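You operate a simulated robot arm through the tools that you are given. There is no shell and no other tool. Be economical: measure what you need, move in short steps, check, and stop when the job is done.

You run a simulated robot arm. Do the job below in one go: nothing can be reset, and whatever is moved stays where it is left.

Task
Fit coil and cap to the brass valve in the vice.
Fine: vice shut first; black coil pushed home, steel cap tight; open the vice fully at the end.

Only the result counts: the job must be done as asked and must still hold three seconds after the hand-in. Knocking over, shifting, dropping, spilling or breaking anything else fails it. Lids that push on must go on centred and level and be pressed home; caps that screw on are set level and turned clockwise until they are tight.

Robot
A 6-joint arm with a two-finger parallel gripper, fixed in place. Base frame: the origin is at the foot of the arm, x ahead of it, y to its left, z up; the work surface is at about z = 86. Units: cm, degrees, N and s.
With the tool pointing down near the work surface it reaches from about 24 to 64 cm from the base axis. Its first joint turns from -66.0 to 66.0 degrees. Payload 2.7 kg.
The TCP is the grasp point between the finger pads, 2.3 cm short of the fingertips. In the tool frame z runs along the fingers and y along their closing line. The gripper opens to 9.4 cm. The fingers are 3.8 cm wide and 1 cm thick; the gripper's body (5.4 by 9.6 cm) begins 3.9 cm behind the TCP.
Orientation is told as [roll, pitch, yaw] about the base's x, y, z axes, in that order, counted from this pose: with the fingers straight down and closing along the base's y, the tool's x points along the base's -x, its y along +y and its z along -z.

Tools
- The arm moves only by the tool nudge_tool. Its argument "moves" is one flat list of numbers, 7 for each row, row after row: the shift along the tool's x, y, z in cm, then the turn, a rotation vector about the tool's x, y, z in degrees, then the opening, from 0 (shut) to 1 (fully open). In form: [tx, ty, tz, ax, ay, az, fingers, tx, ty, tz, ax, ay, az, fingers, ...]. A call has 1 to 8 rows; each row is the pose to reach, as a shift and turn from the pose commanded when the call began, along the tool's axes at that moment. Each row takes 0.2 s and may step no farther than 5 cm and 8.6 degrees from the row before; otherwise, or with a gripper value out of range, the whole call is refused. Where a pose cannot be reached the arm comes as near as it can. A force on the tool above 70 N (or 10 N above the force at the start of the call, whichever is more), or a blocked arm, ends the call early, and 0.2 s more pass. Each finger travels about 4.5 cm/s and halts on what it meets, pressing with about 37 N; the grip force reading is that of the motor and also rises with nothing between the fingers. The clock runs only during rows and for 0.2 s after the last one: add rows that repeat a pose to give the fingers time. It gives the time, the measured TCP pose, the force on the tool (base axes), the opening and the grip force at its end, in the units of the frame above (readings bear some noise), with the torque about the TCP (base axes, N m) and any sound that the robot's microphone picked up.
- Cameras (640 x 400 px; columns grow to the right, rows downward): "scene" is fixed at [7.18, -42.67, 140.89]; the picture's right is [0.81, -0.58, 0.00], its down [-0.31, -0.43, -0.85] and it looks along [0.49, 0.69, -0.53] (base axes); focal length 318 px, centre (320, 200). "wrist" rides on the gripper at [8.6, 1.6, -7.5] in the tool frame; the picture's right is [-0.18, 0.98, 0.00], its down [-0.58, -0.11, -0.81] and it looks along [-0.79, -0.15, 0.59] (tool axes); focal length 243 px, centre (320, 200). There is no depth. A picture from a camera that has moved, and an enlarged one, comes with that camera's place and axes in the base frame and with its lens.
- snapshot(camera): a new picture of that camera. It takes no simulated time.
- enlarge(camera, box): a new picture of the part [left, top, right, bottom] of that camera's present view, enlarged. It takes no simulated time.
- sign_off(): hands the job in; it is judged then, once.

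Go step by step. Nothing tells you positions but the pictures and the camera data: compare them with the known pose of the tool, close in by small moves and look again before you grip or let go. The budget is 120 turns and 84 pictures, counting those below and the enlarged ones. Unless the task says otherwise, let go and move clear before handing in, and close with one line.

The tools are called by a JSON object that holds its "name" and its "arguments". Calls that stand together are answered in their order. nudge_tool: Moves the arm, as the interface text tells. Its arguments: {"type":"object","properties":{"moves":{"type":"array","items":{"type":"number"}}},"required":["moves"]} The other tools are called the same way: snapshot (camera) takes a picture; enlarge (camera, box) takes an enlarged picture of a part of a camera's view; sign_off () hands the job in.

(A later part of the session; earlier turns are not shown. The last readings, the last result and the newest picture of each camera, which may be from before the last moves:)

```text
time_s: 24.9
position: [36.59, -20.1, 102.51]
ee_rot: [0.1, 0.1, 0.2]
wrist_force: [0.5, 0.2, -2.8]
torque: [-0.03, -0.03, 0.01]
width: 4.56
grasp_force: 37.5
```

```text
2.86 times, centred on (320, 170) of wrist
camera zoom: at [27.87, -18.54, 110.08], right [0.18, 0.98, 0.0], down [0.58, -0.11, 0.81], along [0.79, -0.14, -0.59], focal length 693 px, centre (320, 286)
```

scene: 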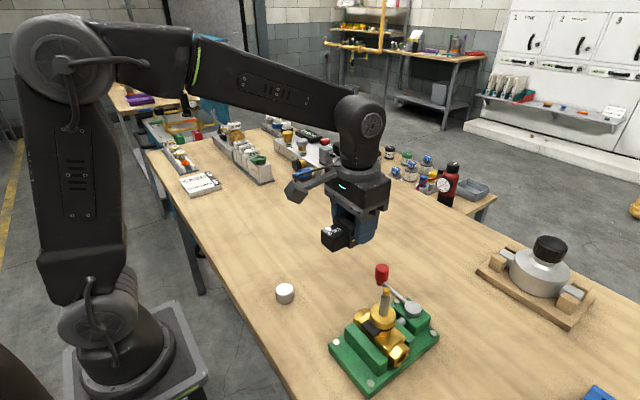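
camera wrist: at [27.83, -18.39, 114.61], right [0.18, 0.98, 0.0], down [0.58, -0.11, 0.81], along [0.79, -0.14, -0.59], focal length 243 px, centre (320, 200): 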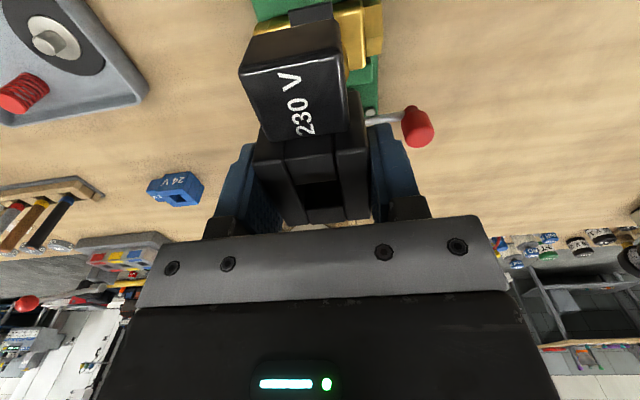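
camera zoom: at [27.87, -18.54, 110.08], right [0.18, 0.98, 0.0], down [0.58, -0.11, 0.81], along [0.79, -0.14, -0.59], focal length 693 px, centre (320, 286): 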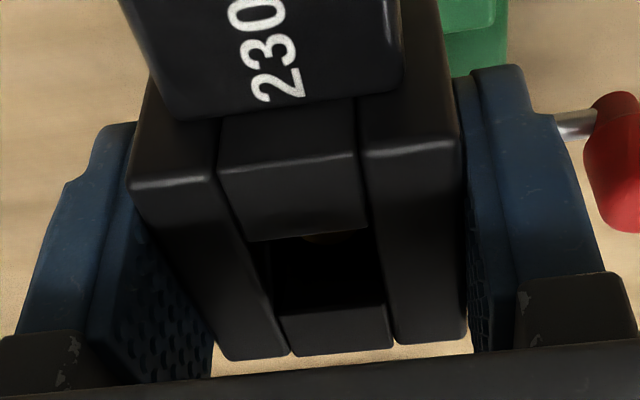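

{"name": "nudge_tool", "arguments": {"moves": [0, 0, 0.6, 0, 0, 0, 0.2, 0, 0, 1.2, 0, 0, 0, 0.2, 0, 0, 1.8, 0, 0, 0, 0.2, 0, 0, 2.2, 0, 0, 0, 0.2, 0, 0, 2.5, 0, 0, 0, 0.2]}}

{"name": "enlarge", "arguments": {"camera": "wrist", "box": [240, 100, 400, 240]}}

{"name": "enlarge", "arguments": {"camera": "scene", "box": [340, 240, 440, 340]}}

```text
time_s: 26.1
position: [36.51, -19.94, 100.1]
ee_rot: [0.2, 0.0, 0.2]
wrist_force: [-8.2, 9.6, 5.4]
torque: [-0.43, -0.59, -0.02]
width: 4.59
grasp_force: 37.2
```

```text
2.86 times, centred on (320, 170) of wrist
camera zoom: at [27.85, -18.43, 107.64], right [0.18, 0.98, 0.0], down [0.58, -0.11, 0.81], along [0.79, -0.14, -0.59], focal length 693 px, centre (320, 286)
```

zoom: 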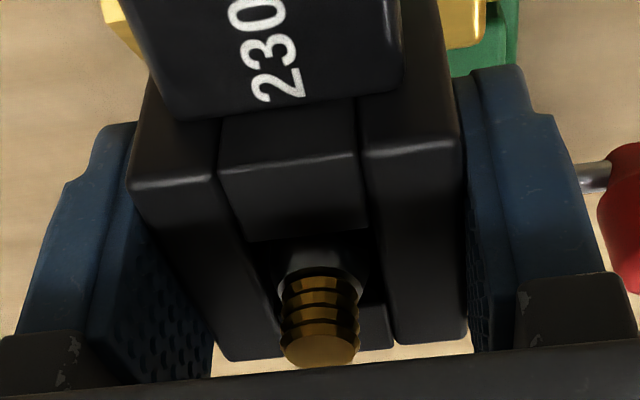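

```text
4.00 times, centred on (390, 290) of scene
camera zoom: at [7.15, -42.64, 140.9], right [0.81, -0.58, 0.0], down [-0.31, -0.43, -0.85], along [0.49, 0.69, -0.53], focal length 1274 px, centre (40, -160)
```

zoom: 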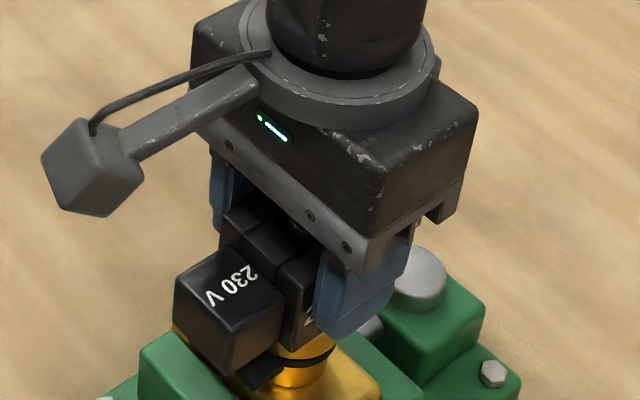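

There's light side contact from the stem, pushing toward -x and +y. I'll yield a little in that direction and continue down.

{"name": "nudge_tool", "arguments": {"moves": [0.1, 0.15, 0, 0, 0, 0, 0.2, 0.1, 0.15, 0.3, 0, 0, 0, 0.2, 0.1, 0.15, 0.6, 0, 0, 0, 0.2]}}

```text
time_s: 26.9
position: [36.58, -19.96, 99.67]
ee_rot: [0.0, -0.4, 0.1]
wrist_force: [-6.2, 4.7, 32.1]
torque: [0.4, 0.04, -0.04]
width: 4.58
grasp_force: 36.1
```

{"name": "enlarge", "arguments": {"camera": "scene", "box": [350, 260, 430, 350]}}

{"name": "enlarge", "arguments": {"camera": "wrist", "box": [240, 60, 400, 240]}}

```text
4.44 times, centred on (390, 305) of scene
camera zoom: at [7.12, -42.64, 140.9], right [0.81, -0.58, 0.0], down [-0.31, -0.43, -0.85], along [0.5, 0.69, -0.53], focal length 1415 px, centre (9, -267)
```

zoom: 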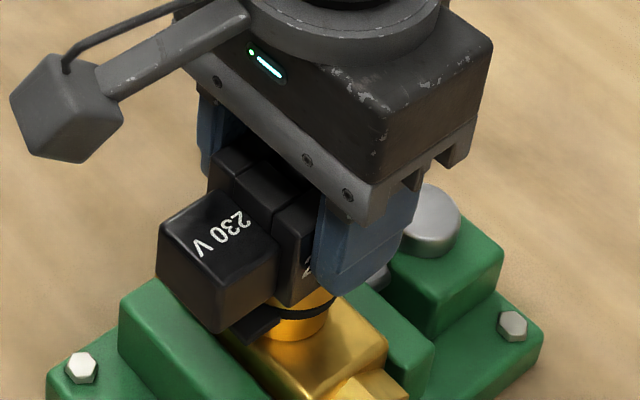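

```text
2.22 times, centred on (320, 150) of wrist
camera zoom: at [27.85, -18.4, 107.11], right [0.18, 0.98, 0.0], down [0.58, -0.11, 0.81], along [0.8, -0.15, -0.59], focal length 539 px, centre (320, 311)
```

zoom: 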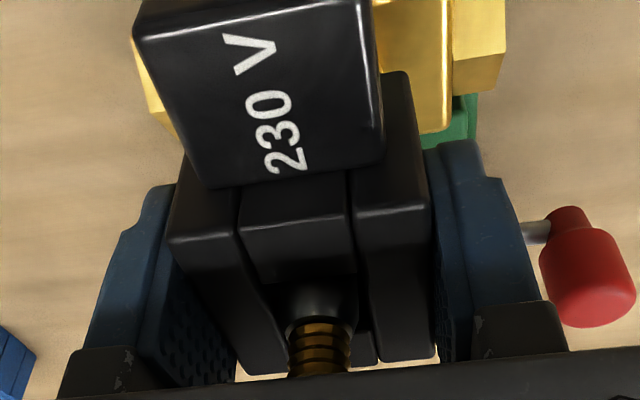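

{"name": "nudge_tool", "arguments": {"moves": [0, 0.03, 0.25, 0, 0, 0, 0.2, 0, 0.03, 0.5, 0, 0, 0, 0.2, 0, 0.03, 0.5, 0, 0, 0, 0.2]}}

```text
time_s: 27.7
position: [36.67, -19.9, 99.05]
ee_rot: [-0.1, -0.5, 0.1]
wrist_force: [0.1, -8.5, 26.5]
torque: [-0.06, -0.6, -0.02]
width: 4.6
grasp_force: 36.6
```

It is moving down with roughly constant friction, so I'll keep pushing.

{"name": "nudge_tool", "arguments": {"moves": [0, -0.05, 0.3, 0, 0, 0, 0.2, 0, -0.05, 0.6, 0, 0, 0, 0.2, 0, -0.05, 0.6, 0, 0, 0, 0.2]}}

{"name": "enlarge", "arguments": {"camera": "scene", "box": [350, 260, 430, 350]}}

{"name": "enlarge", "arguments": {"camera": "wrist", "box": [240, 60, 400, 240]}}

```text
time_s: 28.5
position: [36.66, -20.1, 98.59]
ee_rot: [0.0, -0.5, 0.2]
wrist_force: [2.6, 3.1, 34.3]
torque: [0.06, 0.01, 0.01]
width: 4.59
grasp_force: 36.5
```

```text
4.44 times, centred on (390, 305) of scene
camera zoom: at [7.15, -42.64, 140.9], right [0.81, -0.58, 0.0], down [-0.31, -0.43, -0.85], along [0.49, 0.69, -0.53], focal length 1415 px, centre (9, -267)
```

zoom: 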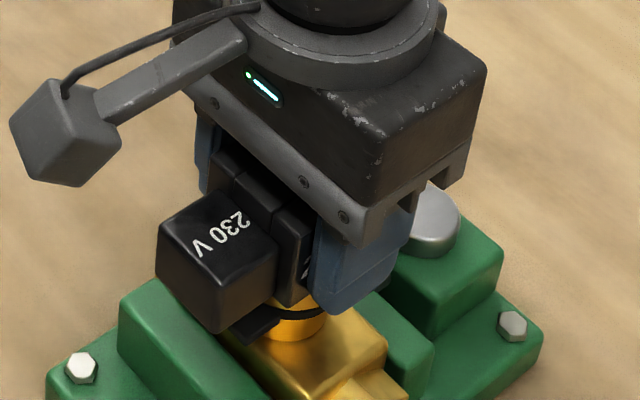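

```text
2.22 times, centred on (320, 150) of wrist
camera zoom: at [27.85, -18.41, 106.06], right [0.18, 0.98, 0.0], down [0.58, -0.11, 0.81], along [0.8, -0.15, -0.59], focal length 539 px, centre (320, 311)
```

zoom: 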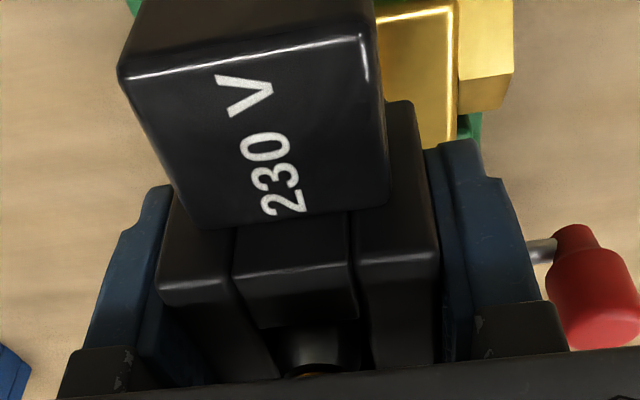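

The coil hasn't moved since z=99.67, so the fingers have been slipping down it. I'll let go, rise and look at whether it is seated.

{"name": "nudge_tool", "arguments": {"moves": [0, 0, -0.3, 0, 0, 0, 0.5, 0, 0, -0.3, 0, 0, 0, 0.9, 0, 0, -0.3, 0, 0, 0, 1, 0, 0, -0.3, 0, 0, 0, 1, 0, 0, -4, 0, 0, 0, 1, 0, 0, -8, 0, 0, 0, 1, 4, 0, -11, 0, 0, 0, 1]}}

{"name": "enlarge", "arguments": {"camera": "scene", "box": [340, 260, 440, 360]}}

{"name": "snapshot", "arguments": {"camera": "wrist"}}

```text
time_s: 30.1
position: [32.25, -20.1, 109.57]
ee_rot: [0.0, 0.1, 0.2]
wrist_force: [-0.6, 0.0, -0.3]
torque: [0.01, 0.0, 0.0]
width: 9.4
grasp_force: 0.0
```

```text
4.00 times, centred on (390, 310) of scene
camera zoom: at [7.18, -42.67, 140.89], right [0.81, -0.58, 0.0], down [-0.31, -0.43, -0.85], along [0.49, 0.69, -0.53], focal length 1274 px, centre (40, -240)
```

zoom: 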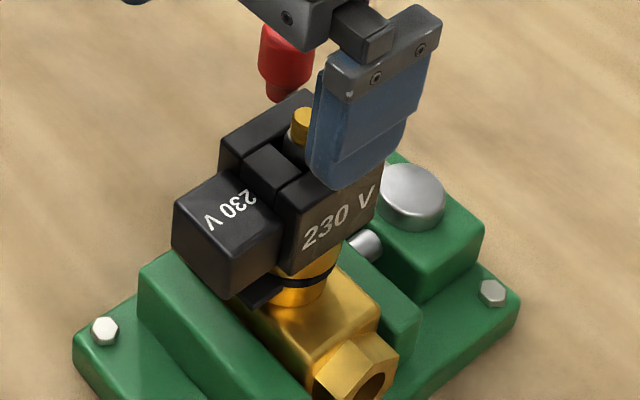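

```text
31 pictures are left
camera wrist: at [23.55, -18.49, 117.12], right [0.18, 0.98, 0.0], down [0.58, -0.11, 0.81], along [0.79, -0.14, -0.59], focal length 243 px, centre (320, 200)
```

wrist: 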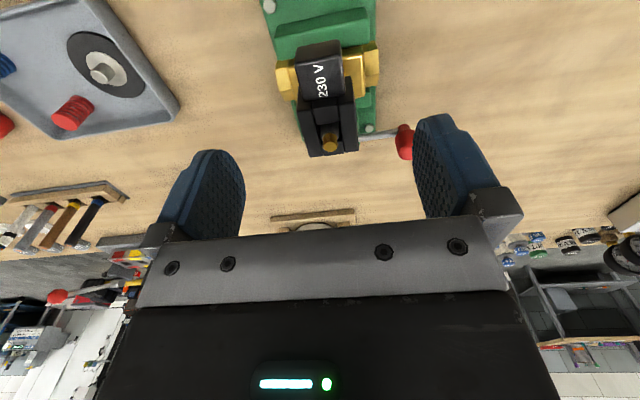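

To be sure it is home, I'll press both side bars of the coil with the two fingertips straddling the stem.

{"name": "nudge_tool", "arguments": {"moves": [-2.2, 0, 0, 0, 0, 0, 0.26, -4.3, 0, 0, 0, 0, 0, 0.26, -4.3, 0, 0, 0, 0, 0, 0.26, -4.3, 0, 0, 0, 0, 0, 0.26, -4.3, 0, 0, 0, 0, 0, 0.26, -4.3, 0, 3, 0, 0, 0, 0.26, -4.3, 0, 5.5, 0, 0, 0, 0.26]}}

{"name": "enlarge", "arguments": {"camera": "wrist", "box": [220, 60, 420, 240]}}

```text
time_s: 31.7
position: [36.81, -19.91, 103.88]
ee_rot: [0.1, -0.1, 0.1]
wrist_force: [-0.6, -0.3, -0.1]
torque: [0.01, -0.03, 0.0]
width: 2.43
grasp_force: 0.0
```

```text
2.22 times, centred on (320, 150) of wrist
camera zoom: at [28.12, -18.43, 111.41], right [0.18, 0.98, 0.0], down [0.58, -0.11, 0.81], along [0.79, -0.14, -0.59], focal length 539 px, centre (320, 311)
```

zoom: 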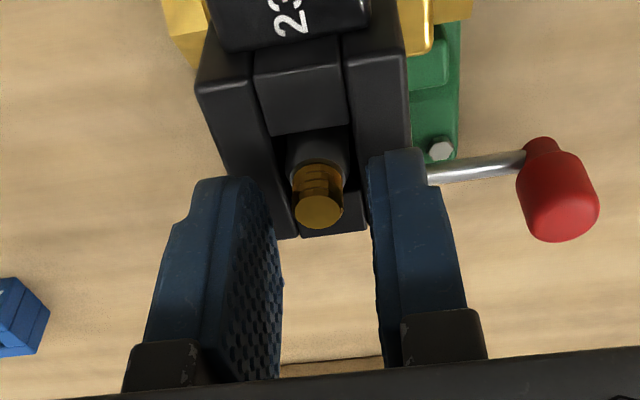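

{"name": "nudge_tool", "arguments": {"moves": [0.25, -0.12, 0.5, 0, 0, 0, 0.26, 0.25, -0.12, 0.9, 0, 0, 0, 0.26, 0.25, -0.12, 1.2, 0, 0, 0, 0.26, 0.25, -0.12, 1.5, 0, 0, 0, 0.26, 0.25, -0.12, 1.8, 0, 0, 0, 0.26]}}

```text
time_s: 32.8
position: [36.53, -20.28, 103.05]
ee_rot: [-0.3, -0.5, 0.2]
wrist_force: [-7.4, 3.4, 13.7]
torque: [0.26, 0.44, 0.07]
width: 2.58
grasp_force: 1.2
stopped in row 5: the force on the tool passed its limit at 76 N (the readings are from after the stop); the commanded pose is now the measured one
```

{"name": "enlarge", "arguments": {"camera": "wrist", "box": [220, 60, 420, 240]}}

{"name": "enlarge", "arguments": {"camera": "scene", "box": [340, 260, 440, 360]}}

```text
2.22 times, centred on (320, 150) of wrist
camera zoom: at [27.8, -18.62, 110.46], right [0.18, 0.98, 0.0], down [0.57, -0.1, 0.81], along [0.8, -0.15, -0.58], focal length 539 px, centre (320, 311)
```

zoom: 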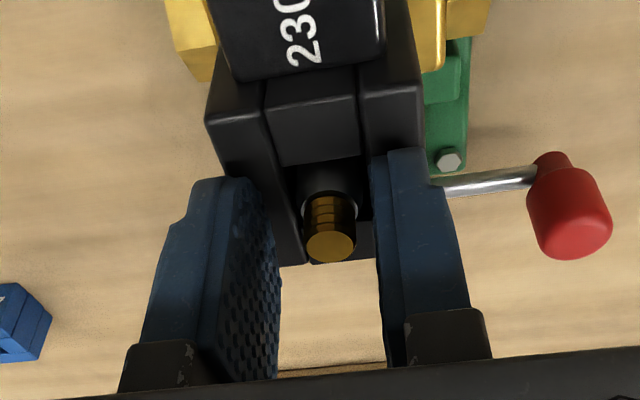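

```text
4.00 times, centred on (390, 310) of scene
camera zoom: at [7.14, -42.66, 140.89], right [0.81, -0.58, 0.0], down [-0.31, -0.43, -0.85], along [0.5, 0.69, -0.53], focal length 1274 px, centre (40, -240)
```

zoom: 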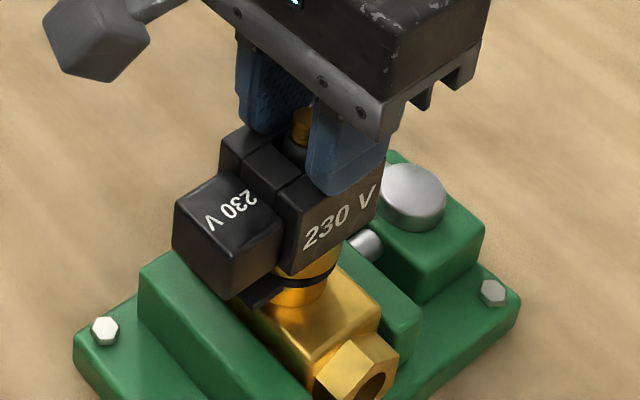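

The coil didn't move under 76 N, so it is hard down on the brass flange. Next is the steel cap: I'll lift away, turn toward yaw 90 and go look at it.

{"name": "nudge_tool", "arguments": {"moves": [0, 0, -4, 0, 0, 0, 0.3, 0, 0, -8, 0, 0, -8, 1, 2, 3, -9, 0, 0, -16, 1, 4, 6, -9, 0, 0, -24, 1, 6, 9, -8, 0, 0, -32, 1, 8, 12, -7, 0, 0, -40, 1, 8, 15.3, -5, 0, 0, -48, 1, 8, 15.3, -5, 0, 0, -56, 1]}}

{"name": "nudge_tool", "arguments": {"moves": [0, 0, 0, 0.3, 0.5, -8.4, 1, 0, 0, 0, 0.3, 0.5, -16.8, 1, 0, 0, 0, 0.3, 0.5, -25.2, 1, 0, 0, 0, 0.3, 0.5, -33.8, 1]}}

{"name": "snapshot", "arguments": {"camera": "wrist"}}

```text
time_s: 34.6
position: [28.58, -4.86, 107.69]
ee_rot: [-0.5, -0.2, 56.4]
wrist_force: [-0.8, 0.6, -0.5]
torque: [-0.04, 0.03, -0.03]
width: 9.4
grasp_force: 0.2
```

```text
time_s: 35.6
position: [28.53, -4.89, 107.71]
ee_rot: [-0.5, 0.7, 90.2]
wrist_force: [-1.0, 0.5, 0.2]
torque: [-0.03, 0.02, -0.01]
width: 9.42
grasp_force: 0.0
```

```text
27 pictures are left
camera wrist: at [26.76, -13.52, 115.34], right [-0.98, 0.18, -0.01], down [0.1, 0.59, 0.8], along [0.15, 0.79, -0.6], focal length 243 px, centre (320, 200)
```

wrist: 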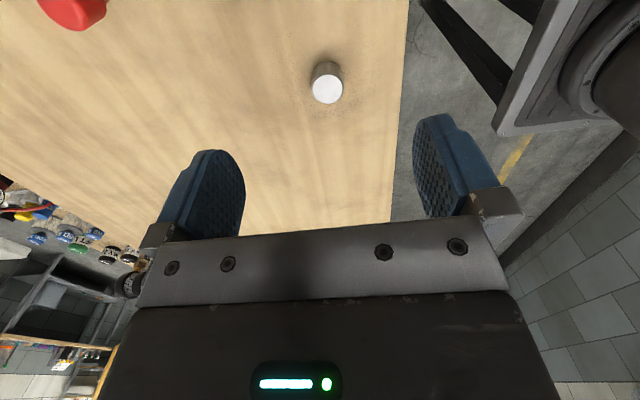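

Cap is at about (28.9, 1.1). I'll level the tool and come down over it.

{"name": "nudge_tool", "arguments": {"moves": [-2, -0.1, 4, -0.5, -0.7, 0, 1, -4, -0.2, 8, -0.5, -0.7, 0, 1, -6, -0.35, 12.7, -0.5, -0.7, 0, 1, -6, -0.35, 12.7, -0.5, -0.7, 0, 1]}}

{"name": "snapshot", "arguments": {"camera": "wrist"}}

```text
refused: row 3 steps farther than a row can; nothing moved
```

```text
26 pictures are left
camera wrist: at [26.76, -13.52, 115.34], right [-0.98, 0.18, -0.01], down [0.1, 0.59, 0.8], along [0.15, 0.79, -0.6], focal length 243 px, centre (320, 200)
```

wrist: 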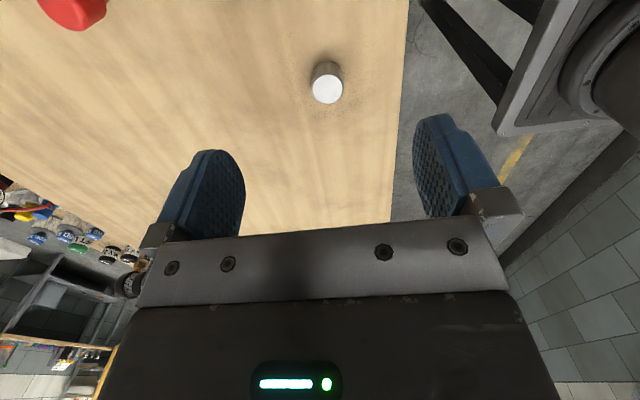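

The step was too long, so I'll split it up.

{"name": "nudge_tool", "arguments": {"moves": [-1.5, -0.1, 3.2, -0.5, -0.7, 0, 1, -3, -0.2, 6.4, -0.5, -0.7, 0, 1, -4.5, -0.3, 9.6, -0.5, -0.7, 0, 1, -6, -0.35, 12.7, -0.5, -0.7, 0, 1, -6, -0.35, 12.7, -0.5, -0.7, 0, 1]}}

{"name": "snapshot", "arguments": {"camera": "wrist"}}

```text
time_s: 36.8
position: [28.97, 0.84, 94.76]
ee_rot: [-0.2, 0.0, 90.1]
wrist_force: [1.1, 0.4, 0.3]
torque: [0.0, -0.02, -0.01]
width: 9.38
grasp_force: 0.1
```

```text
25 pictures are left
camera wrist: at [27.34, -7.74, 102.37], right [-0.98, 0.18, 0.0], down [0.11, 0.58, 0.81], along [0.15, 0.79, -0.59], focal length 243 px, centre (320, 200)
```

wrist: 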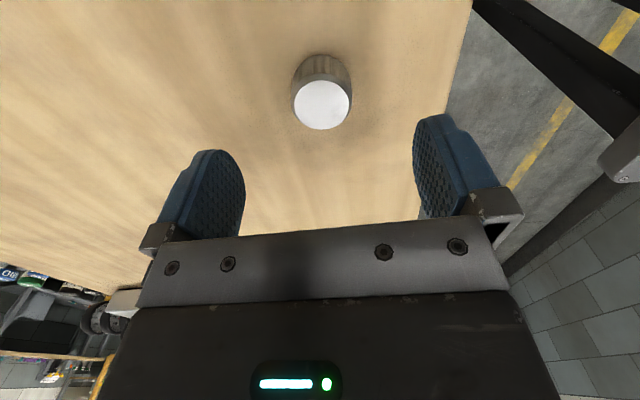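

{"name": "nudge_tool", "arguments": {"moves": [0, 0.12, 2, 0, 0, 0, 1, 0, 0.12, 4, 0, 0, 0, 1, 0, 0.12, 5.3, 0, 0, 0, 1, 0, 0.12, 5.3, 0, 0, 0, 1]}}

{"name": "enlarge", "arguments": {"camera": "wrist", "box": [220, 80, 420, 240]}}

```text
time_s: 37.8
position: [28.96, 0.84, 89.55]
ee_rot: [-0.3, 0.0, 90.1]
wrist_force: [-0.8, 0.1, 0.1]
torque: [0.02, -0.03, -0.01]
width: 9.41
grasp_force: 0.0
```

```text
2.50 times, centred on (320, 160) of wrist
camera zoom: at [27.25, -7.74, 97.16], right [-0.98, 0.18, 0.0], down [0.11, 0.58, 0.81], along [0.15, 0.79, -0.59], focal length 606 px, centre (320, 300)
```

zoom: 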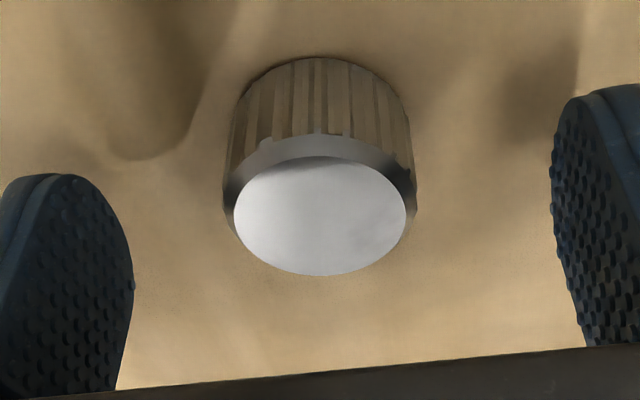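

Cap centre is (28.85, 0.72), top z≈88.8 and diameter about 3.8. Final correction and grip.

{"name": "nudge_tool", "arguments": {"moves": [0.12, 0.08, 0.4, 0, 0, 0, 1, 0.12, 0.08, 0.4, 0, 0, 0, 0.4, 0.12, 0.08, 0.4, 0, 0, 0, 0.1, 0.12, 0.08, 0.4, 0, 0, 0, 0.1, 0.12, 0.08, 0.4, 0, 0, 0, 0.1, 0.12, 0.08, 0.4, 0, 0, 0, 0.1]}}

{"name": "enlarge", "arguments": {"camera": "wrist", "box": [220, 80, 420, 240]}}

```text
time_s: 39.2
position: [28.78, 0.68, 89.17]
ee_rot: [-0.2, 0.1, 90.1]
wrist_force: [-0.1, -0.3, 0.5]
torque: [0.03, 0.01, 0.0]
width: 3.67
grasp_force: 36.7
```

```text
2.50 times, centred on (320, 160) of wrist
camera zoom: at [27.18, -7.87, 96.8], right [-0.98, 0.18, 0.0], down [0.11, 0.58, 0.81], along [0.15, 0.79, -0.59], focal length 606 px, centre (320, 300)
```

zoom: 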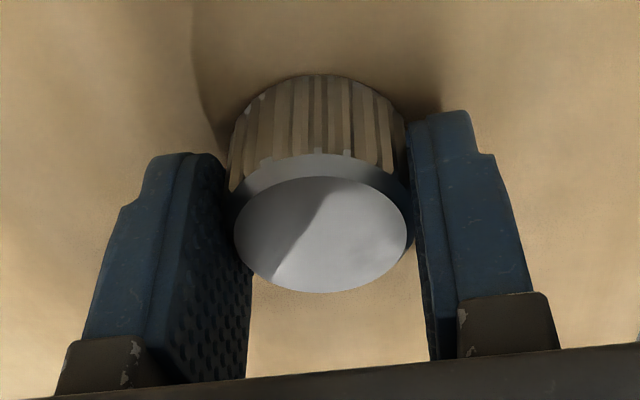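

Cap gripped, centred on the TCP. I'll lift it and go around to the -y side of the valve to re-measure the stem tip before setting it down.

{"name": "nudge_tool", "arguments": {"moves": [0, 0, -3, 0, 0, 0, 0.1, 0, 0, -7.5, 0, 0, 0, 0.1, 0, 0, -12, 0, 0, 0, 0.1, 2, 0, -16.5, 0, 0, 0, 0.1, 5, -0.5, -20, 0, 0, 0, 0.1, 9, -1, -22, 0, 0, 0, 0.1, 13.5, -1.5, -22, 0, 0, 0, 0.1, 18, -2.2, -22, 0, 0, 0, 0.1]}}

{"name": "nudge_tool", "arguments": {"moves": [4.5, 0, 0, 0, 0, 0, 0.1, 8.7, 0, 0, 0, 0, 0, 0.1, 8.7, 0, 1, 0, 0, 0, 0.1]}}

{"name": "snapshot", "arguments": {"camera": "wrist"}}

```text
time_s: 41.0
position: [30.93, -17.31, 111.62]
ee_rot: [-0.1, 0.0, 90.1]
wrist_force: [-0.6, -0.8, -1.0]
torque: [-0.01, 0.01, 0.01]
width: 3.67
grasp_force: 37.3
```

```text
time_s: 41.8
position: [30.97, -25.97, 110.48]
ee_rot: [-0.3, 0.1, 90.1]
wrist_force: [0.9, -0.5, -0.8]
torque: [0.0, -0.03, 0.04]
width: 3.66
grasp_force: 36.9
```

```text
22 pictures are left
camera wrist: at [29.29, -34.63, 117.95], right [-0.98, 0.18, 0.0], down [0.11, 0.58, 0.81], along [0.15, 0.79, -0.59], focal length 243 px, centre (320, 200)
```

wrist: 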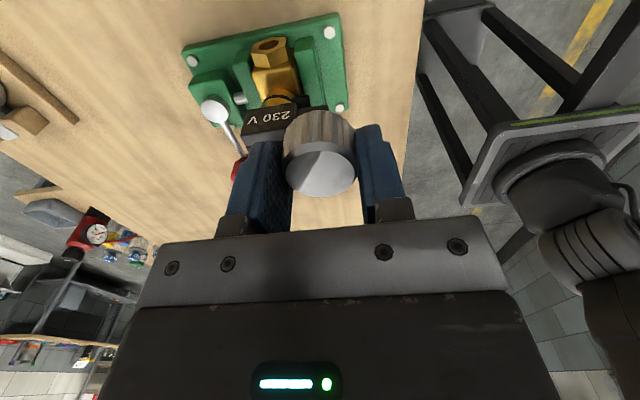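

{"name": "nudge_tool", "arguments": {"moves": [0, 3, 0, 0, 0, 0, 0.1, 0, 6, 0, 0, 0, 0, 0.1, 0, 6, 0, 0, 0, 0, 0.1]}}

{"name": "enlarge", "arguments": {"camera": "wrist", "box": [110, 30, 310, 210]}}

```text
time_s: 42.6
position: [25.01, -25.99, 110.29]
ee_rot: [-0.2, 0.2, 90.1]
wrist_force: [0.1, -0.5, -0.2]
torque: [0.01, -0.04, 0.01]
width: 3.64
grasp_force: 37.6
```

```text
2.22 times, centred on (210, 120) of wrist
camera zoom: at [23.27, -34.56, 117.82], right [-0.98, 0.18, 0.0], down [0.11, 0.58, 0.81], along [0.15, 0.79, -0.59], focal length 539 px, centre (564, 378)
```

zoom: 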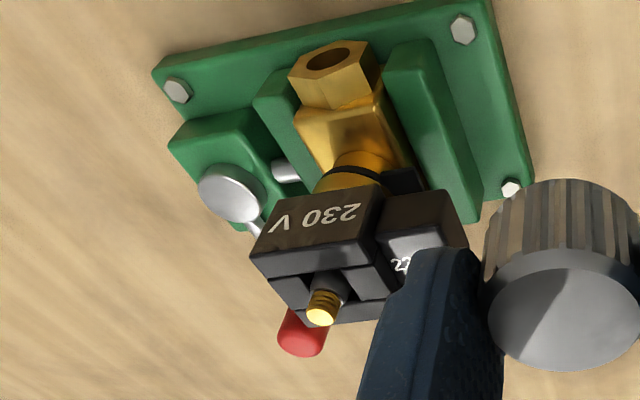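

The view shows the coil sitting flat on the flange. The stem axis averages to about (36.53, -20.03), so I'll move the cap over it and lower to just above the tip.

{"name": "nudge_tool", "arguments": {"moves": [-2, -3.85, 0, 0, 0, 0, 0.1, -4, -7.7, 0, 0, 0, 0, 0.1, -5.96, -11.52, 0, 0, 0, 0, 0.1, -5.96, -11.52, 2.2, 0, 0, 0, 0.1, -5.96, -11.52, 4.0, 0, 0, 0, 0.1, -5.96, -11.52, 4.3, 0, 0, 0, 0.1]}}

{"name": "enlarge", "arguments": {"camera": "scene", "box": [345, 240, 435, 330]}}

{"name": "enlarge", "arguments": {"camera": "wrist", "box": [220, 80, 420, 240]}}

```text
time_s: 44.0
position: [36.5, -19.93, 105.96]
ee_rot: [-0.2, 0.1, 90.1]
wrist_force: [0.7, -0.5, -1.2]
torque: [0.02, 0.0, 0.01]
width: 3.64
grasp_force: 37.1
```

```text
4.44 times, centred on (390, 285) of scene
camera zoom: at [7.18, -42.67, 140.89], right [0.81, -0.58, 0.0], down [-0.31, -0.43, -0.85], along [0.49, 0.69, -0.53], focal length 1415 px, centre (9, -178)
```

zoom: 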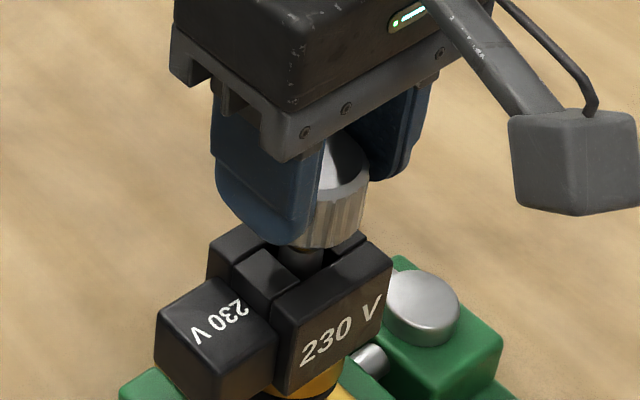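

```text
2.50 times, centred on (320, 160) of wrist
camera zoom: at [34.77, -28.57, 113.49], right [-0.98, 0.18, 0.0], down [0.11, 0.58, 0.81], along [0.15, 0.79, -0.59], focal length 606 px, centre (320, 300)
```

zoom: 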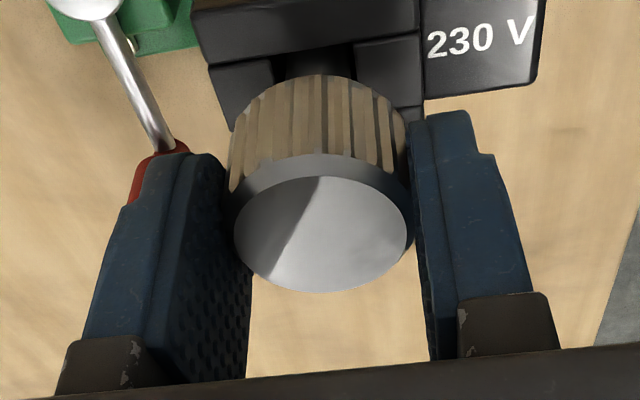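

{"name": "enlarge", "arguments": {"camera": "scene", "box": [370, 260, 410, 300]}}

```text
10.00 times, centred on (390, 280) of scene
camera zoom: at [7.18, -42.67, 140.89], right [0.81, -0.58, 0.0], down [-0.31, -0.43, -0.85], along [0.49, 0.69, -0.53], focal length 3184 px, centre (-380, -600)
```

zoom: 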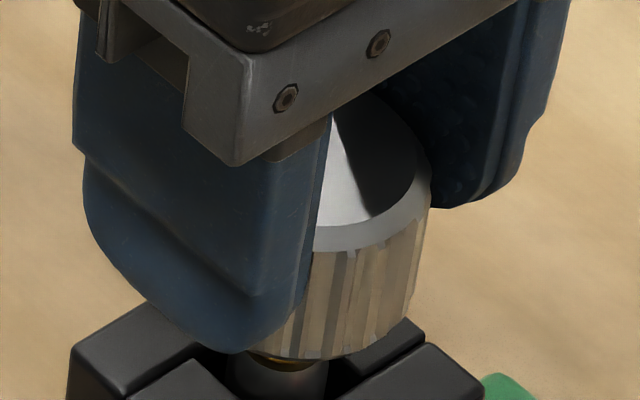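

Projecting the stem axis into this view predicts its pixel to within a few px, and the cap sits over it. I'll lower until light contact.

{"name": "nudge_tool", "arguments": {"moves": [0, 0, 0.3, 0, 0, 0, 0.1, 0, 0, 0.5, 0, 0, 0, 0.1, 0, 0, 0.7, 0, 0, 0, 0.1]}}

```text
time_s: 44.8
position: [36.54, -19.94, 105.17]
ee_rot: [-0.1, 0.1, 90.0]
wrist_force: [0.5, -0.7, 0.1]
torque: [0.0, 0.01, 0.02]
width: 3.63
grasp_force: 36.9
```

{"name": "nudge_tool", "arguments": {"moves": [0, 0, 0.15, 0, 0, 0, 0.1, 0, 0, 0.3, 0, 0, 0, 0.1, 0, 0, 0.4, 0, 0, 0, 0.1, 0, 0, 0.5, 0, 0, 0, 0.1]}}

```text
time_s: 45.8
position: [36.37, -20.06, 104.73]
ee_rot: [-0.2, 0.1, 90.1]
wrist_force: [0.1, 0.2, -0.2]
torque: [-0.02, -0.01, -0.02]
width: 3.69
grasp_force: 37.1
```

{"name": "nudge_tool", "arguments": {"moves": [0, 0, 0.15, 0, 0, 0, 0.1, 0, 0, 0.3, 0, 0, 0, 0.1, 0, 0, 0.4, 0, 0, 0, 0.1, 0, 0, 0.4, 0, 0, 0, 0.1]}}

```text
time_s: 46.8
position: [36.51, -20.02, 104.66]
ee_rot: [-0.3, 0.3, 90.1]
wrist_force: [-13.9, -4.6, 27.7]
torque: [-0.13, 0.38, 0.0]
width: 3.67
grasp_force: 36.8
```

Thread contact is at cap bottom z≈101.5. I'll ease the side load and press, and start turning clockwise.

{"name": "nudge_tool", "arguments": {"moves": [0.03, 0.08, -0.2, 0, 0, 4, 0.1, 0.03, 0.08, -0.2, 0, 0, 12, 0.1, 0.03, 0.08, -0.2, 0, 0, 20, 0.1, 0.03, 0.08, -0.2, 0, 0, 28, 0.1, 0.03, 0.08, -0.18, 0, 0, 36, 0.1, 0.03, 0.08, -0.18, 0, 0, 44, 0.1, 0.03, 0.08, -0.16, 0, 0, 52, 0.1, 0.03, 0.08, -0.16, 0, 0, 60, 0.1]}}

```text
time_s: 48.6
position: [36.4, -19.93, 104.45]
ee_rot: [0.1, -0.2, 29.9]
wrist_force: [1.1, -1.5, -0.9]
torque: [-0.03, -0.04, 0.03]
width: 3.63
grasp_force: 36.6
```

It moved down and the load went away, so the thread seems to have caught. I'll keep turning clockwise with a slight downward feed.

{"name": "nudge_tool", "arguments": {"moves": [0, 0, 0.05, 0, 0, 8, 0.1, 0, 0, 0.1, 0, 0, 16, 0.1, 0, 0, 0.12, 0, 0, 24, 0.1, 0, 0, 0.14, 0, 0, 32, 0.1, 0, 0, 0.16, 0, 0, 40, 0.1, 0, 0, 0.18, 0, 0, 48, 0.1, 0, 0, 0.2, 0, 0, 56, 0.1, 0, 0, 0.2, 0, 0, 64, 0.1]}}

```text
time_s: 50.4
position: [36.46, -19.99, 104.44]
ee_rot: [0.1, -0.2, -34.0]
wrist_force: [4.7, 5.3, 8.4]
torque: [0.01, 0.26, 0.04]
width: 3.66
grasp_force: 37.3
```

{"name": "nudge_tool", "arguments": {"moves": [0, 0, 0.02, 0, 0, 8, 0.1, 0, 0, 0.04, 0, 0, 16, 0.1, 0, 0, 0.05, 0, 0, 24, 0.1, 0, 0, 0.06, 0, 0, 32, 0.1, 0, 0, 0.07, 0, 0, 40, 0.1, 0, 0, 0.08, 0, 0, 48, 0.1, 0, 0, 0.09, 0, 0, 56, 0.1, 0, 0, 0.1, 0, 0, 64, 0.1]}}

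```text
time_s: 52.2
position: [36.53, -19.9, 104.31]
ee_rot: [0.3, -0.1, -98.1]
wrist_force: [10.8, 7.2, 18.3]
torque: [-0.25, 0.21, 0.01]
width: 3.67
grasp_force: 36.8
```

{"name": "nudge_tool", "arguments": {"moves": [0, 0, -0.03, 0, 0, 8, 0.1, 0, 0, -0.03, 0, 0, 16, 0.1, 0, 0, -0.02, 0, 0, 24, 0.1, 0, 0, 0, 0, 0, 32, 0.1, 0, 0, 0, 0, 0, 40, 0.1, 0, 0, 0, 0, 0, 48, 0.1, 0, 0, 0.02, 0, 0, 56, 0.1, 0, 0, 0.02, 0, 0, 64, 0.1]}}

{"name": "enlarge", "arguments": {"camera": "scene", "box": [350, 250, 430, 330]}}

```text
time_s: 54.0
position: [36.47, -20.02, 104.35]
ee_rot: [0.1, 0.0, -162.1]
wrist_force: [9.1, -0.6, 11.7]
torque: [-0.08, 0.33, 0.03]
width: 3.65
grasp_force: 37.2
```

```text
5.00 times, centred on (390, 290) of scene
camera zoom: at [7.19, -42.67, 140.89], right [0.81, -0.58, 0.0], down [-0.31, -0.43, -0.85], along [0.49, 0.69, -0.53], focal length 1592 px, centre (-30, -250)
```

zoom: 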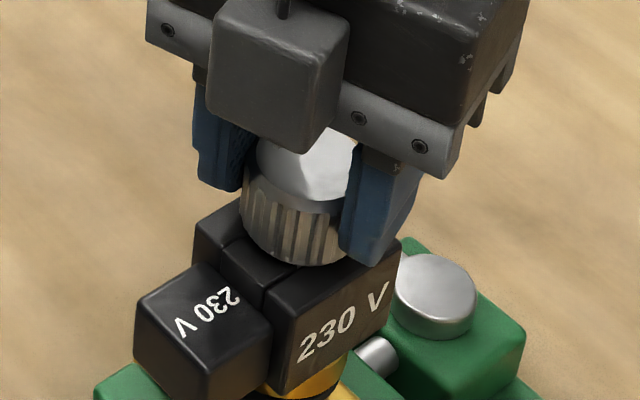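

{"name": "nudge_tool", "arguments": {"moves": [0, 0, 0, 0, 0, 8, 0.1, 0, 0, 0.01, 0, 0, 16, 0.1, 0, 0, 0.02, 0, 0, 24, 0.1, 0, 0, 0.03, 0, 0, 32, 0.1, 0, 0, 0.04, 0, 0, 40, 0.1, 0, 0, 0.05, 0, 0, 48, 0.1, 0, 0, 0.06, 0, 0, 56, 0.1, 0, 0, 0.07, 0, 0, 64, 0.1]}}

```text
time_s: 55.1
position: [36.24, -19.95, 104.07]
ee_rot: [-2.3, 0.0, 162.9]
wrist_force: [3.8, 32.9, 7.0]
torque: [0.29, -0.18, 0.08]
width: 3.65
grasp_force: 37.0
out of reach, approached as far as the arm can: row 5
stopped in row 5: the force on the tool passed its limit at 90 N (the readings are from after the stop); the commanded pose is now the measured one
```

I've reached the wrist's rotation limit. I'll release the cap, rise a little and look at it.

{"name": "nudge_tool", "arguments": {"moves": [0, 0, 0, 0, 0, 0, 0.6, 0, 0, 0, 0, 0, 0, 1, 0, 0, 0, 0, 0, 0, 1, 0, 0, -2, -1, 0, -4, 1, 0, 0, -4.5, -2.3, 0, -10, 1]}}

{"name": "enlarge", "arguments": {"camera": "scene", "box": [350, 250, 430, 330]}}

```text
time_s: 56.3
position: [35.98, -20.79, 108.53]
ee_rot: [0.4, 0.2, 172.9]
wrist_force: [0.4, 0.2, 0.6]
torque: [0.02, 0.01, 0.0]
width: 9.4
grasp_force: 0.1
```

```text
5.00 times, centred on (390, 290) of scene
camera zoom: at [7.18, -42.67, 140.89], right [0.81, -0.58, 0.0], down [-0.31, -0.43, -0.85], along [0.49, 0.69, -0.53], focal length 1592 px, centre (-30, -250)
```

zoom: 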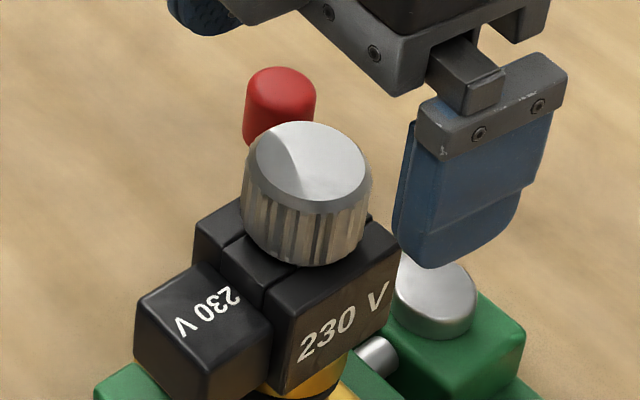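

The cap is level with its bottom about 0.4 cm above the coil. I'll rewind the wrist counter-clockwise for another stroke.

{"name": "nudge_tool", "arguments": {"moves": [0.2, -0.4, 0, 0, 0, -8.5, 1, 0.42, -0.85, 0, 0, 0, -17, 1, 0.42, -0.85, 0, 0, 0, -25.5, 1, 0.42, -0.85, 0, 0, 0, -34, 1, 0.42, -0.85, 0, 0, 0, -42.5, 1, 0.42, -0.85, 0, 0, 0, -51, 1, 0.42, -0.85, 0, 0, 0, -59.5, 1, 0.42, -0.85, 0, 0, 0, -68, 1]}}

{"name": "nudge_tool", "arguments": {"moves": [0, 0, 0, 0, 0, -8.5, 1, 0, 0, 0, 0, 0, -17, 1, 0, 0, 0, 0, 0, -25.5, 1, 0, 0, 0, 0, 0, -34, 1, 0, 0, 0, 0, 0, -42.5, 1, 0, 0, 0, 0, 0, -51, 1, 0, 0, 0, 0, 0, -59.5, 1, 0, 0, 0, 0, 0, -68, 1]}}

{"name": "nudge_tool", "arguments": {"moves": [0, 0, 0, 0, 0, -8.5, 1, 0, 0, 0, 0, 0, -17, 1, 0, 0, 0, 0, 0, -25.5, 1, 0, 0, 0, 0, 0, -34, 1, 0, 0, 0, 0, 0, -42.5, 1, 0, 0, 0, 0, 0, -51, 1, 0, 0, 0, 0, 0, -59.5, 1, 0, 0, 0, 0, 0, -68, 1]}}

{"name": "nudge_tool", "arguments": {"moves": [0, 0, 0, 0, 0, -8.5, 1, 0, 0, 0, 0, 0, -17, 1, 0, 0, 0, 0, 0, -25.5, 1, 0, 0, 0, 0, 0, -34, 1, 0, 0, 0, 0, 0, -42.5, 1, 0, 0, 0, 0, 0, -51, 1, 0, 0, 0, 0, 0, -59.5, 1, 0, 0, 0, 0, 0, -68, 1]}}

```text
time_s: 58.1
position: [36.59, -19.83, 108.53]
ee_rot: [0.4, -0.2, -118.9]
wrist_force: [0.5, 0.6, 0.6]
torque: [0.0, -0.01, 0.03]
width: 9.4
grasp_force: 0.0
```

```text
time_s: 59.9
position: [36.63, -19.79, 108.53]
ee_rot: [-0.1, -0.4, -51.0]
wrist_force: [0.1, 0.3, 0.2]
torque: [0.0, -0.02, 0.02]
width: 9.41
grasp_force: 0.1
```

```text
time_s: 61.7
position: [36.55, -19.69, 108.57]
ee_rot: [-0.5, -0.1, 17.1]
wrist_force: [0.3, 0.1, 0.0]
torque: [0.01, 0.02, -0.03]
width: 9.38
grasp_force: 0.0
```

```text
time_s: 63.5
position: [36.62, -19.71, 108.64]
ee_rot: [-0.3, 0.3, 85.1]
wrist_force: [0.6, 0.5, 0.3]
torque: [0.0, 0.01, -0.01]
width: 9.41
grasp_force: 0.1
```

{"name": "nudge_tool", "arguments": {"moves": [0.28, 0.08, 2.4, -0.3, -0.3, 0, 1, 0.28, 0.08, 4.8, -0.3, -0.3, 0, 1, 0.28, 0.08, 4.8, -0.3, -0.3, 0, 0.5, 0.28, 0.08, 4.8, -0.3, -0.3, 0, 0.1, 0.28, 0.08, 4.8, -0.3, -0.3, 0, 0.1, 0.28, 0.08, 4.8, -0.3, -0.3, 0, 0.1, 0.28, 0.08, 4.8, -0.3, -0.3, 0, 0.1]}}

```text
time_s: 65.1
position: [36.48, -20.26, 103.71]
ee_rot: [0.2, 0.1, 84.9]
wrist_force: [-8.8, 1.9, -0.2]
torque: [-0.02, 0.04, 0.01]
width: 3.67
grasp_force: 37.0
```

Gripped again. Turning clockwise.

{"name": "nudge_tool", "arguments": {"moves": [-0.05, 0.08, 0, 0, 0, 8, 0.1, -0.05, 0.08, 0.02, 0, 0, 16, 0.1, -0.05, 0.08, 0.03, 0, 0, 24, 0.1, -0.05, 0.08, 0.04, 0, 0, 32, 0.1, -0.05, 0.08, 0.05, 0, 0, 40, 0.1, -0.05, 0.08, 0.06, 0, 0, 48, 0.1, -0.05, 0.08, 0.07, 0, 0, 56, 0.1, -0.05, 0.08, 0.08, 0, 0, 64, 0.1]}}

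```text
time_s: 66.9
position: [36.35, -20.09, 103.69]
ee_rot: [0.0, 0.2, 20.7]
wrist_force: [-8.7, -12.4, -16.6]
torque: [-0.24, -0.08, 0.02]
width: 3.7
grasp_force: 36.5
```

{"name": "nudge_tool", "arguments": {"moves": [0.09, -0.07, 0.12, 0, 0, 8, 0.1, 0.09, -0.07, 0.16, 0, 0, 16, 0.1, 0.09, -0.07, 0.18, 0, 0, 24, 0.1, 0.09, -0.07, 0.2, 0, 0, 32, 0.1, 0.09, -0.07, 0.22, 0, 0, 40, 0.1, 0.09, -0.07, 0.24, 0, 0, 48, 0.1, 0.09, -0.07, 0.26, 0, 0, 56, 0.1, 0.09, -0.07, 0.28, 0, 0, 64, 0.1]}}

```text
time_s: 68.7
position: [36.46, -19.97, 103.59]
ee_rot: [0.1, -0.2, -43.3]
wrist_force: [1.0, 30.4, 16.2]
torque: [0.53, -0.05, 0.22]
width: 3.68
grasp_force: 36.6
```

{"name": "nudge_tool", "arguments": {"moves": [0.1, 0.11, -0.1, 0, 0, 6, 0.1, 0.1, 0.11, -0.1, 0, 0, 12, 0.1, 0.1, 0.11, -0.08, 0, 0, 20, 0.1, 0.1, 0.11, -0.08, 0, 0, 28, 0.1, 0.1, 0.11, -0.06, 0, 0, 36, 0.1, 0.1, 0.11, -0.06, 0, 0, 44, 0.1]}}

```text
time_s: 70.1
position: [36.45, -20.1, 103.49]
ee_rot: [0.2, -0.2, -87.2]
wrist_force: [23.2, 9.8, 0.7]
torque: [-0.12, 0.04, 0.33]
width: 3.64
grasp_force: 36.9
```

Reaction torque is rising (0.33 Nm), so the cap is tightening. I'll continue.

{"name": "nudge_tool", "arguments": {"moves": [0, 0.1, 0, 0, 0, 8, 0.1, 0, 0.1, 0.01, 0, 0, 16, 0.1, 0, 0.1, 0.02, 0, 0, 24, 0.1, 0, 0.1, 0.03, 0, 0, 32, 0.1, 0, 0.1, 0.04, 0, 0, 40, 0.1, 0, 0.1, 0.05, 0, 0, 48, 0.1, 0, 0.1, 0.06, 0, 0, 56, 0.1, 0, 0.1, 0.06, 0, 0, 64, 0.1]}}

{"name": "enlarge", "arguments": {"camera": "scene", "box": [350, 250, 430, 330]}}

```text
time_s: 71.9
position: [36.26, -20.03, 103.3]
ee_rot: [0.0, -0.2, -151.2]
wrist_force: [5.5, -4.6, 1.6]
torque: [-0.18, -0.14, 0.42]
width: 3.67
grasp_force: 36.7
```

```text
5.00 times, centred on (390, 290) of scene
camera zoom: at [7.19, -42.69, 140.88], right [0.81, -0.58, 0.0], down [-0.31, -0.43, -0.85], along [0.49, 0.69, -0.53], focal length 1592 px, centre (-30, -250)
```

zoom: 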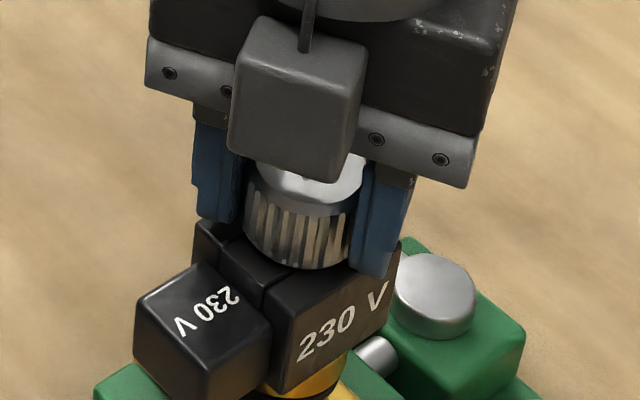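

{"name": "nudge_tool", "arguments": {"moves": [0, 0, 0.01, 0, 0, 8, 0.1, 0, 0, 0.02, 0, 0, 16, 0.1, 0, 0, 0.03, 0, 0, 24, 0.1, 0, 0, 0.03, 0, 0, 30, 0.1, 0, 0, 0.03, 0, 0, 35, 0.1]}}

```text
time_s: 73.1
position: [36.4, -20.02, 103.45]
ee_rot: [0.1, -0.1, 173.8]
wrist_force: [-0.5, -0.4, 1.3]
torque: [0.05, 0.07, 0.52]
width: 3.68
grasp_force: 37.3
```

Torque is 0.52 Nm and still climbing. I'll release, rewind and take another stroke.

{"name": "nudge_tool", "arguments": {"moves": [0, 0, 0, 0, 0, 0, 0.6, 0, 0, 0, 0, 0, 0, 1, 0, 0, -0.3, 0, 0, 0, 1, 0, 0, -0.5, 0, 0, -8.5, 1, 0, 0, -0.5, 0, 0, -17, 1, 0, 0, -0.5, 0, 0, -25.5, 1, 0, 0, -0.5, 0, 0, -34, 1, 0, 0, -0.5, 0, 0, -42.5, 1]}}

{"name": "nudge_tool", "arguments": {"moves": [0, 0, 0, 0, 0, -8.5, 1, 0, 0, 0, 0, 0, -17, 1, 0, 0, 0, 0, 0, -25.5, 1, 0, 0, 0, 0, 0, -34, 1, 0, 0, 0, 0, 0, -42.5, 1, 0, 0, 0, 0, 0, -51, 1, 0, 0, 0, 0, 0, -59.5, 1, 0, 0, 0, 0, 0, -68, 1]}}

{"name": "nudge_tool", "arguments": {"moves": [0, 0, 0, 0, 0, -8.5, 1, 0, 0, 0, 0, 0, -17, 1, 0, 0, 0, 0, 0, -25.5, 1, 0, 0, 0, 0, 0, -34, 1, 0, 0, 0, 0, 0, -42.5, 1, 0, 0, 0, 0, 0, -51, 1, 0, 0, 0, 0, 0, -59.5, 1, 0, 0, 0, 0, 0, -68, 1]}}

{"name": "nudge_tool", "arguments": {"moves": [0, 0, 0, 0, 0, -8.5, 1, 0, 0, 0, 0, 0, -17, 1, 0, 0, 0, 0, 0, -25.5, 1, 0, 0, 0, 0, 0, -34, 1, 0, 0, 0, 0, 0, -42.5, 1, 0, 0, 0, 0, 0, -51, 1, 0, 0, 0, 0, 0, -59.5, 1, 0, 0, 0, 0, 0, -68, 1]}}

{"name": "enlarge", "arguments": {"camera": "scene", "box": [350, 250, 430, 330]}}

```text
time_s: 74.9
position: [36.52, -19.96, 103.91]
ee_rot: [0.0, -0.1, -143.6]
wrist_force: [0.1, -0.3, -0.2]
torque: [-0.03, 0.0, 0.01]
width: 9.4
grasp_force: 0.2
```

```text
time_s: 76.7
position: [36.5, -19.93, 104.05]
ee_rot: [-0.1, -0.1, -75.4]
wrist_force: [0.2, 0.0, -0.6]
torque: [0.03, -0.02, 0.0]
width: 9.4
grasp_force: 0.1
```

```text
time_s: 78.5
position: [36.33, -19.98, 104.0]
ee_rot: [-0.1, 0.0, -7.6]
wrist_force: [0.2, 0.6, -0.5]
torque: [-0.02, 0.02, 0.01]
width: 9.41
grasp_force: 0.0
```

```text
time_s: 80.3
position: [36.36, -20.01, 103.97]
ee_rot: [-0.1, 0.1, 60.5]
wrist_force: [0.1, 0.5, -0.4]
torque: [0.0, 0.01, -0.01]
width: 9.4
grasp_force: 0.1
```

```text
5.00 times, centred on (390, 290) of scene
camera zoom: at [7.18, -42.67, 140.89], right [0.81, -0.58, 0.0], down [-0.31, -0.43, -0.85], along [0.49, 0.69, -0.53], focal length 1592 px, centre (-30, -250)
```

zoom: 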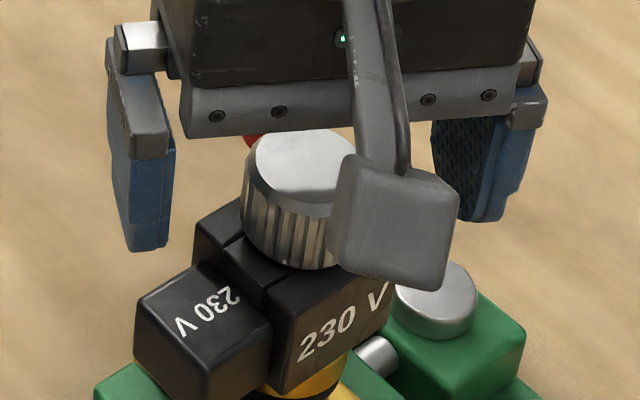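

{"name": "nudge_tool", "arguments": {"moves": [0, 0, 0.5, 0, 0, 0, 1, 0, 0, 0.5, 0, 0, 0, 0.4, 0, 0, 0.5, 0, 0, 0, 0.1, 0, 0, 0.5, 0, 0, 0, 0.1, 0, 0, 0.5, 0, 0, 0, 0.1, 0, 0, 0.5, 0, 0, 0, 0.1]}}

{"name": "nudge_tool", "arguments": {"moves": [0, 0, 0, 0, 0, 8, 0, 0, 0, 0.01, 0, 0, 16, 0, 0, 0, 0.02, 0, 0, 24, 0, 0, 0, 0.03, 0, 0, 32, 0, 0, 0, 0.04, 0, 0, 40, 0]}}

```text
time_s: 81.7
position: [36.51, -20.05, 103.46]
ee_rot: [0.0, 0.1, 60.4]
wrist_force: [3.3, -2.3, -1.8]
torque: [-0.01, -0.03, -0.01]
width: 3.69
grasp_force: 37.2
```

```text
time_s: 82.9
position: [36.44, -20.06, 103.36]
ee_rot: [-0.1, 0.1, 20.4]
wrist_force: [5.1, -6.7, 0.6]
torque: [-0.05, -0.06, 0.42]
width: 3.65
grasp_force: 36.6
```

{"name": "nudge_tool", "arguments": {"moves": [0, 0, 0.01, 0, 0, 8, 0, 0, 0, 0.02, 0, 0, 16, 0, 0, 0, 0.03, 0, 0, 24, 0, 0, 0, 0.04, 0, 0, 32, 0, 0, 0, 0.05, 0, 0, 40, 0, 0, 0, 0.05, 0, 0, 48, 0]}}

{"name": "nudge_tool", "arguments": {"moves": [0, 0, 0.01, 0, 0, 8, 0, 0, 0, 0.02, 0, 0, 16, 0, 0, 0, 0.03, 0, 0, 24, 0, 0, 0, 0.04, 0, 0, 32, 0, 0, 0, 0.05, 0, 0, 40, 0, 0, 0, 0.05, 0, 0, 48, 0]}}

```text
time_s: 84.3
position: [36.42, -19.92, 103.29]
ee_rot: [-0.1, 0.2, -27.7]
wrist_force: [-0.7, -6.6, -1.0]
torque: [0.04, 0.03, 0.59]
width: 3.63
grasp_force: 37.1
```

```text
time_s: 85.7
position: [36.4, -19.87, 103.19]
ee_rot: [-0.1, 0.0, -75.6]
wrist_force: [0.4, 0.2, 0.0]
torque: [0.0, -0.01, 0.74]
width: 3.69
grasp_force: 37.3
```

Torque is still climbing (0.74 Nm). I'll keep going until it stops rising.

{"name": "nudge_tool", "arguments": {"moves": [0, 0, 0.01, 0, 0, 8, 0, 0, 0, 0.02, 0, 0, 16, 0, 0, 0, 0.03, 0, 0, 24, 0, 0, 0, 0.04, 0, 0, 32, 0, 0, 0, 0.05, 0, 0, 40, 0, 0, 0, 0.05, 0, 0, 48, 0]}}

{"name": "nudge_tool", "arguments": {"moves": [0, 0, 0.01, 0, 0, 8, 0, 0, 0, 0.02, 0, 0, 16, 0, 0, 0, 0.03, 0, 0, 24, 0, 0, 0, 0.04, 0, 0, 32, 0, 0, 0, 0.05, 0, 0, 40, 0, 0, 0, 0.05, 0, 0, 48, 0]}}

```text
time_s: 87.1
position: [36.62, -19.99, 103.21]
ee_rot: [0.0, -0.1, -123.7]
wrist_force: [1.8, -1.1, 1.6]
torque: [0.01, 0.03, 0.51]
width: 3.71
grasp_force: 36.8
```

```text
time_s: 88.5
position: [36.46, -20.01, 103.17]
ee_rot: [0.1, -0.1, -171.6]
wrist_force: [4.0, -7.7, 2.3]
torque: [-0.02, 0.02, 0.58]
width: 3.7
grasp_force: 37.1
```

Torque fell back to about 0.55 Nm and the height stopped changing: the fingers now slip on the cap, so it's tight. I'll release, lift and inspect.

{"name": "nudge_tool", "arguments": {"moves": [0, 0, 0, 0, 0, 0, 0.6, 0, 0, 0, 0, 0, 0, 1, 0, 0, 0, 0, 0, 0, 1, 0, 0, -4, 0, 0, -8, 1, 0, 0, -8.5, 0, 0, -16.5, 1, 0, 0, -8.5, 0, 0, -25, 1, 0, 0, -8.5, 0, 0, -33.5, 1, 0, 0, -8.5, 0, 0, -42, 1]}}

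{"name": "enlarge", "arguments": {"camera": "scene", "box": [350, 255, 430, 335]}}

```text
time_s: 90.3
position: [36.39, -19.95, 111.65]
ee_rot: [-0.1, 0.0, -129.4]
wrist_force: [-0.5, 0.2, -0.2]
torque: [0.0, 0.03, -0.04]
width: 9.41
grasp_force: 0.1
```

```text
5.00 times, centred on (390, 295) of scene
camera zoom: at [7.18, -42.67, 140.89], right [0.81, -0.58, 0.0], down [-0.31, -0.43, -0.85], along [0.49, 0.69, -0.53], focal length 1592 px, centre (-30, -275)
```

zoom: 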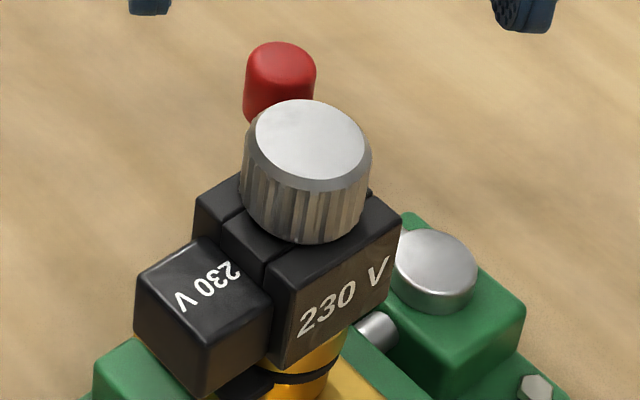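

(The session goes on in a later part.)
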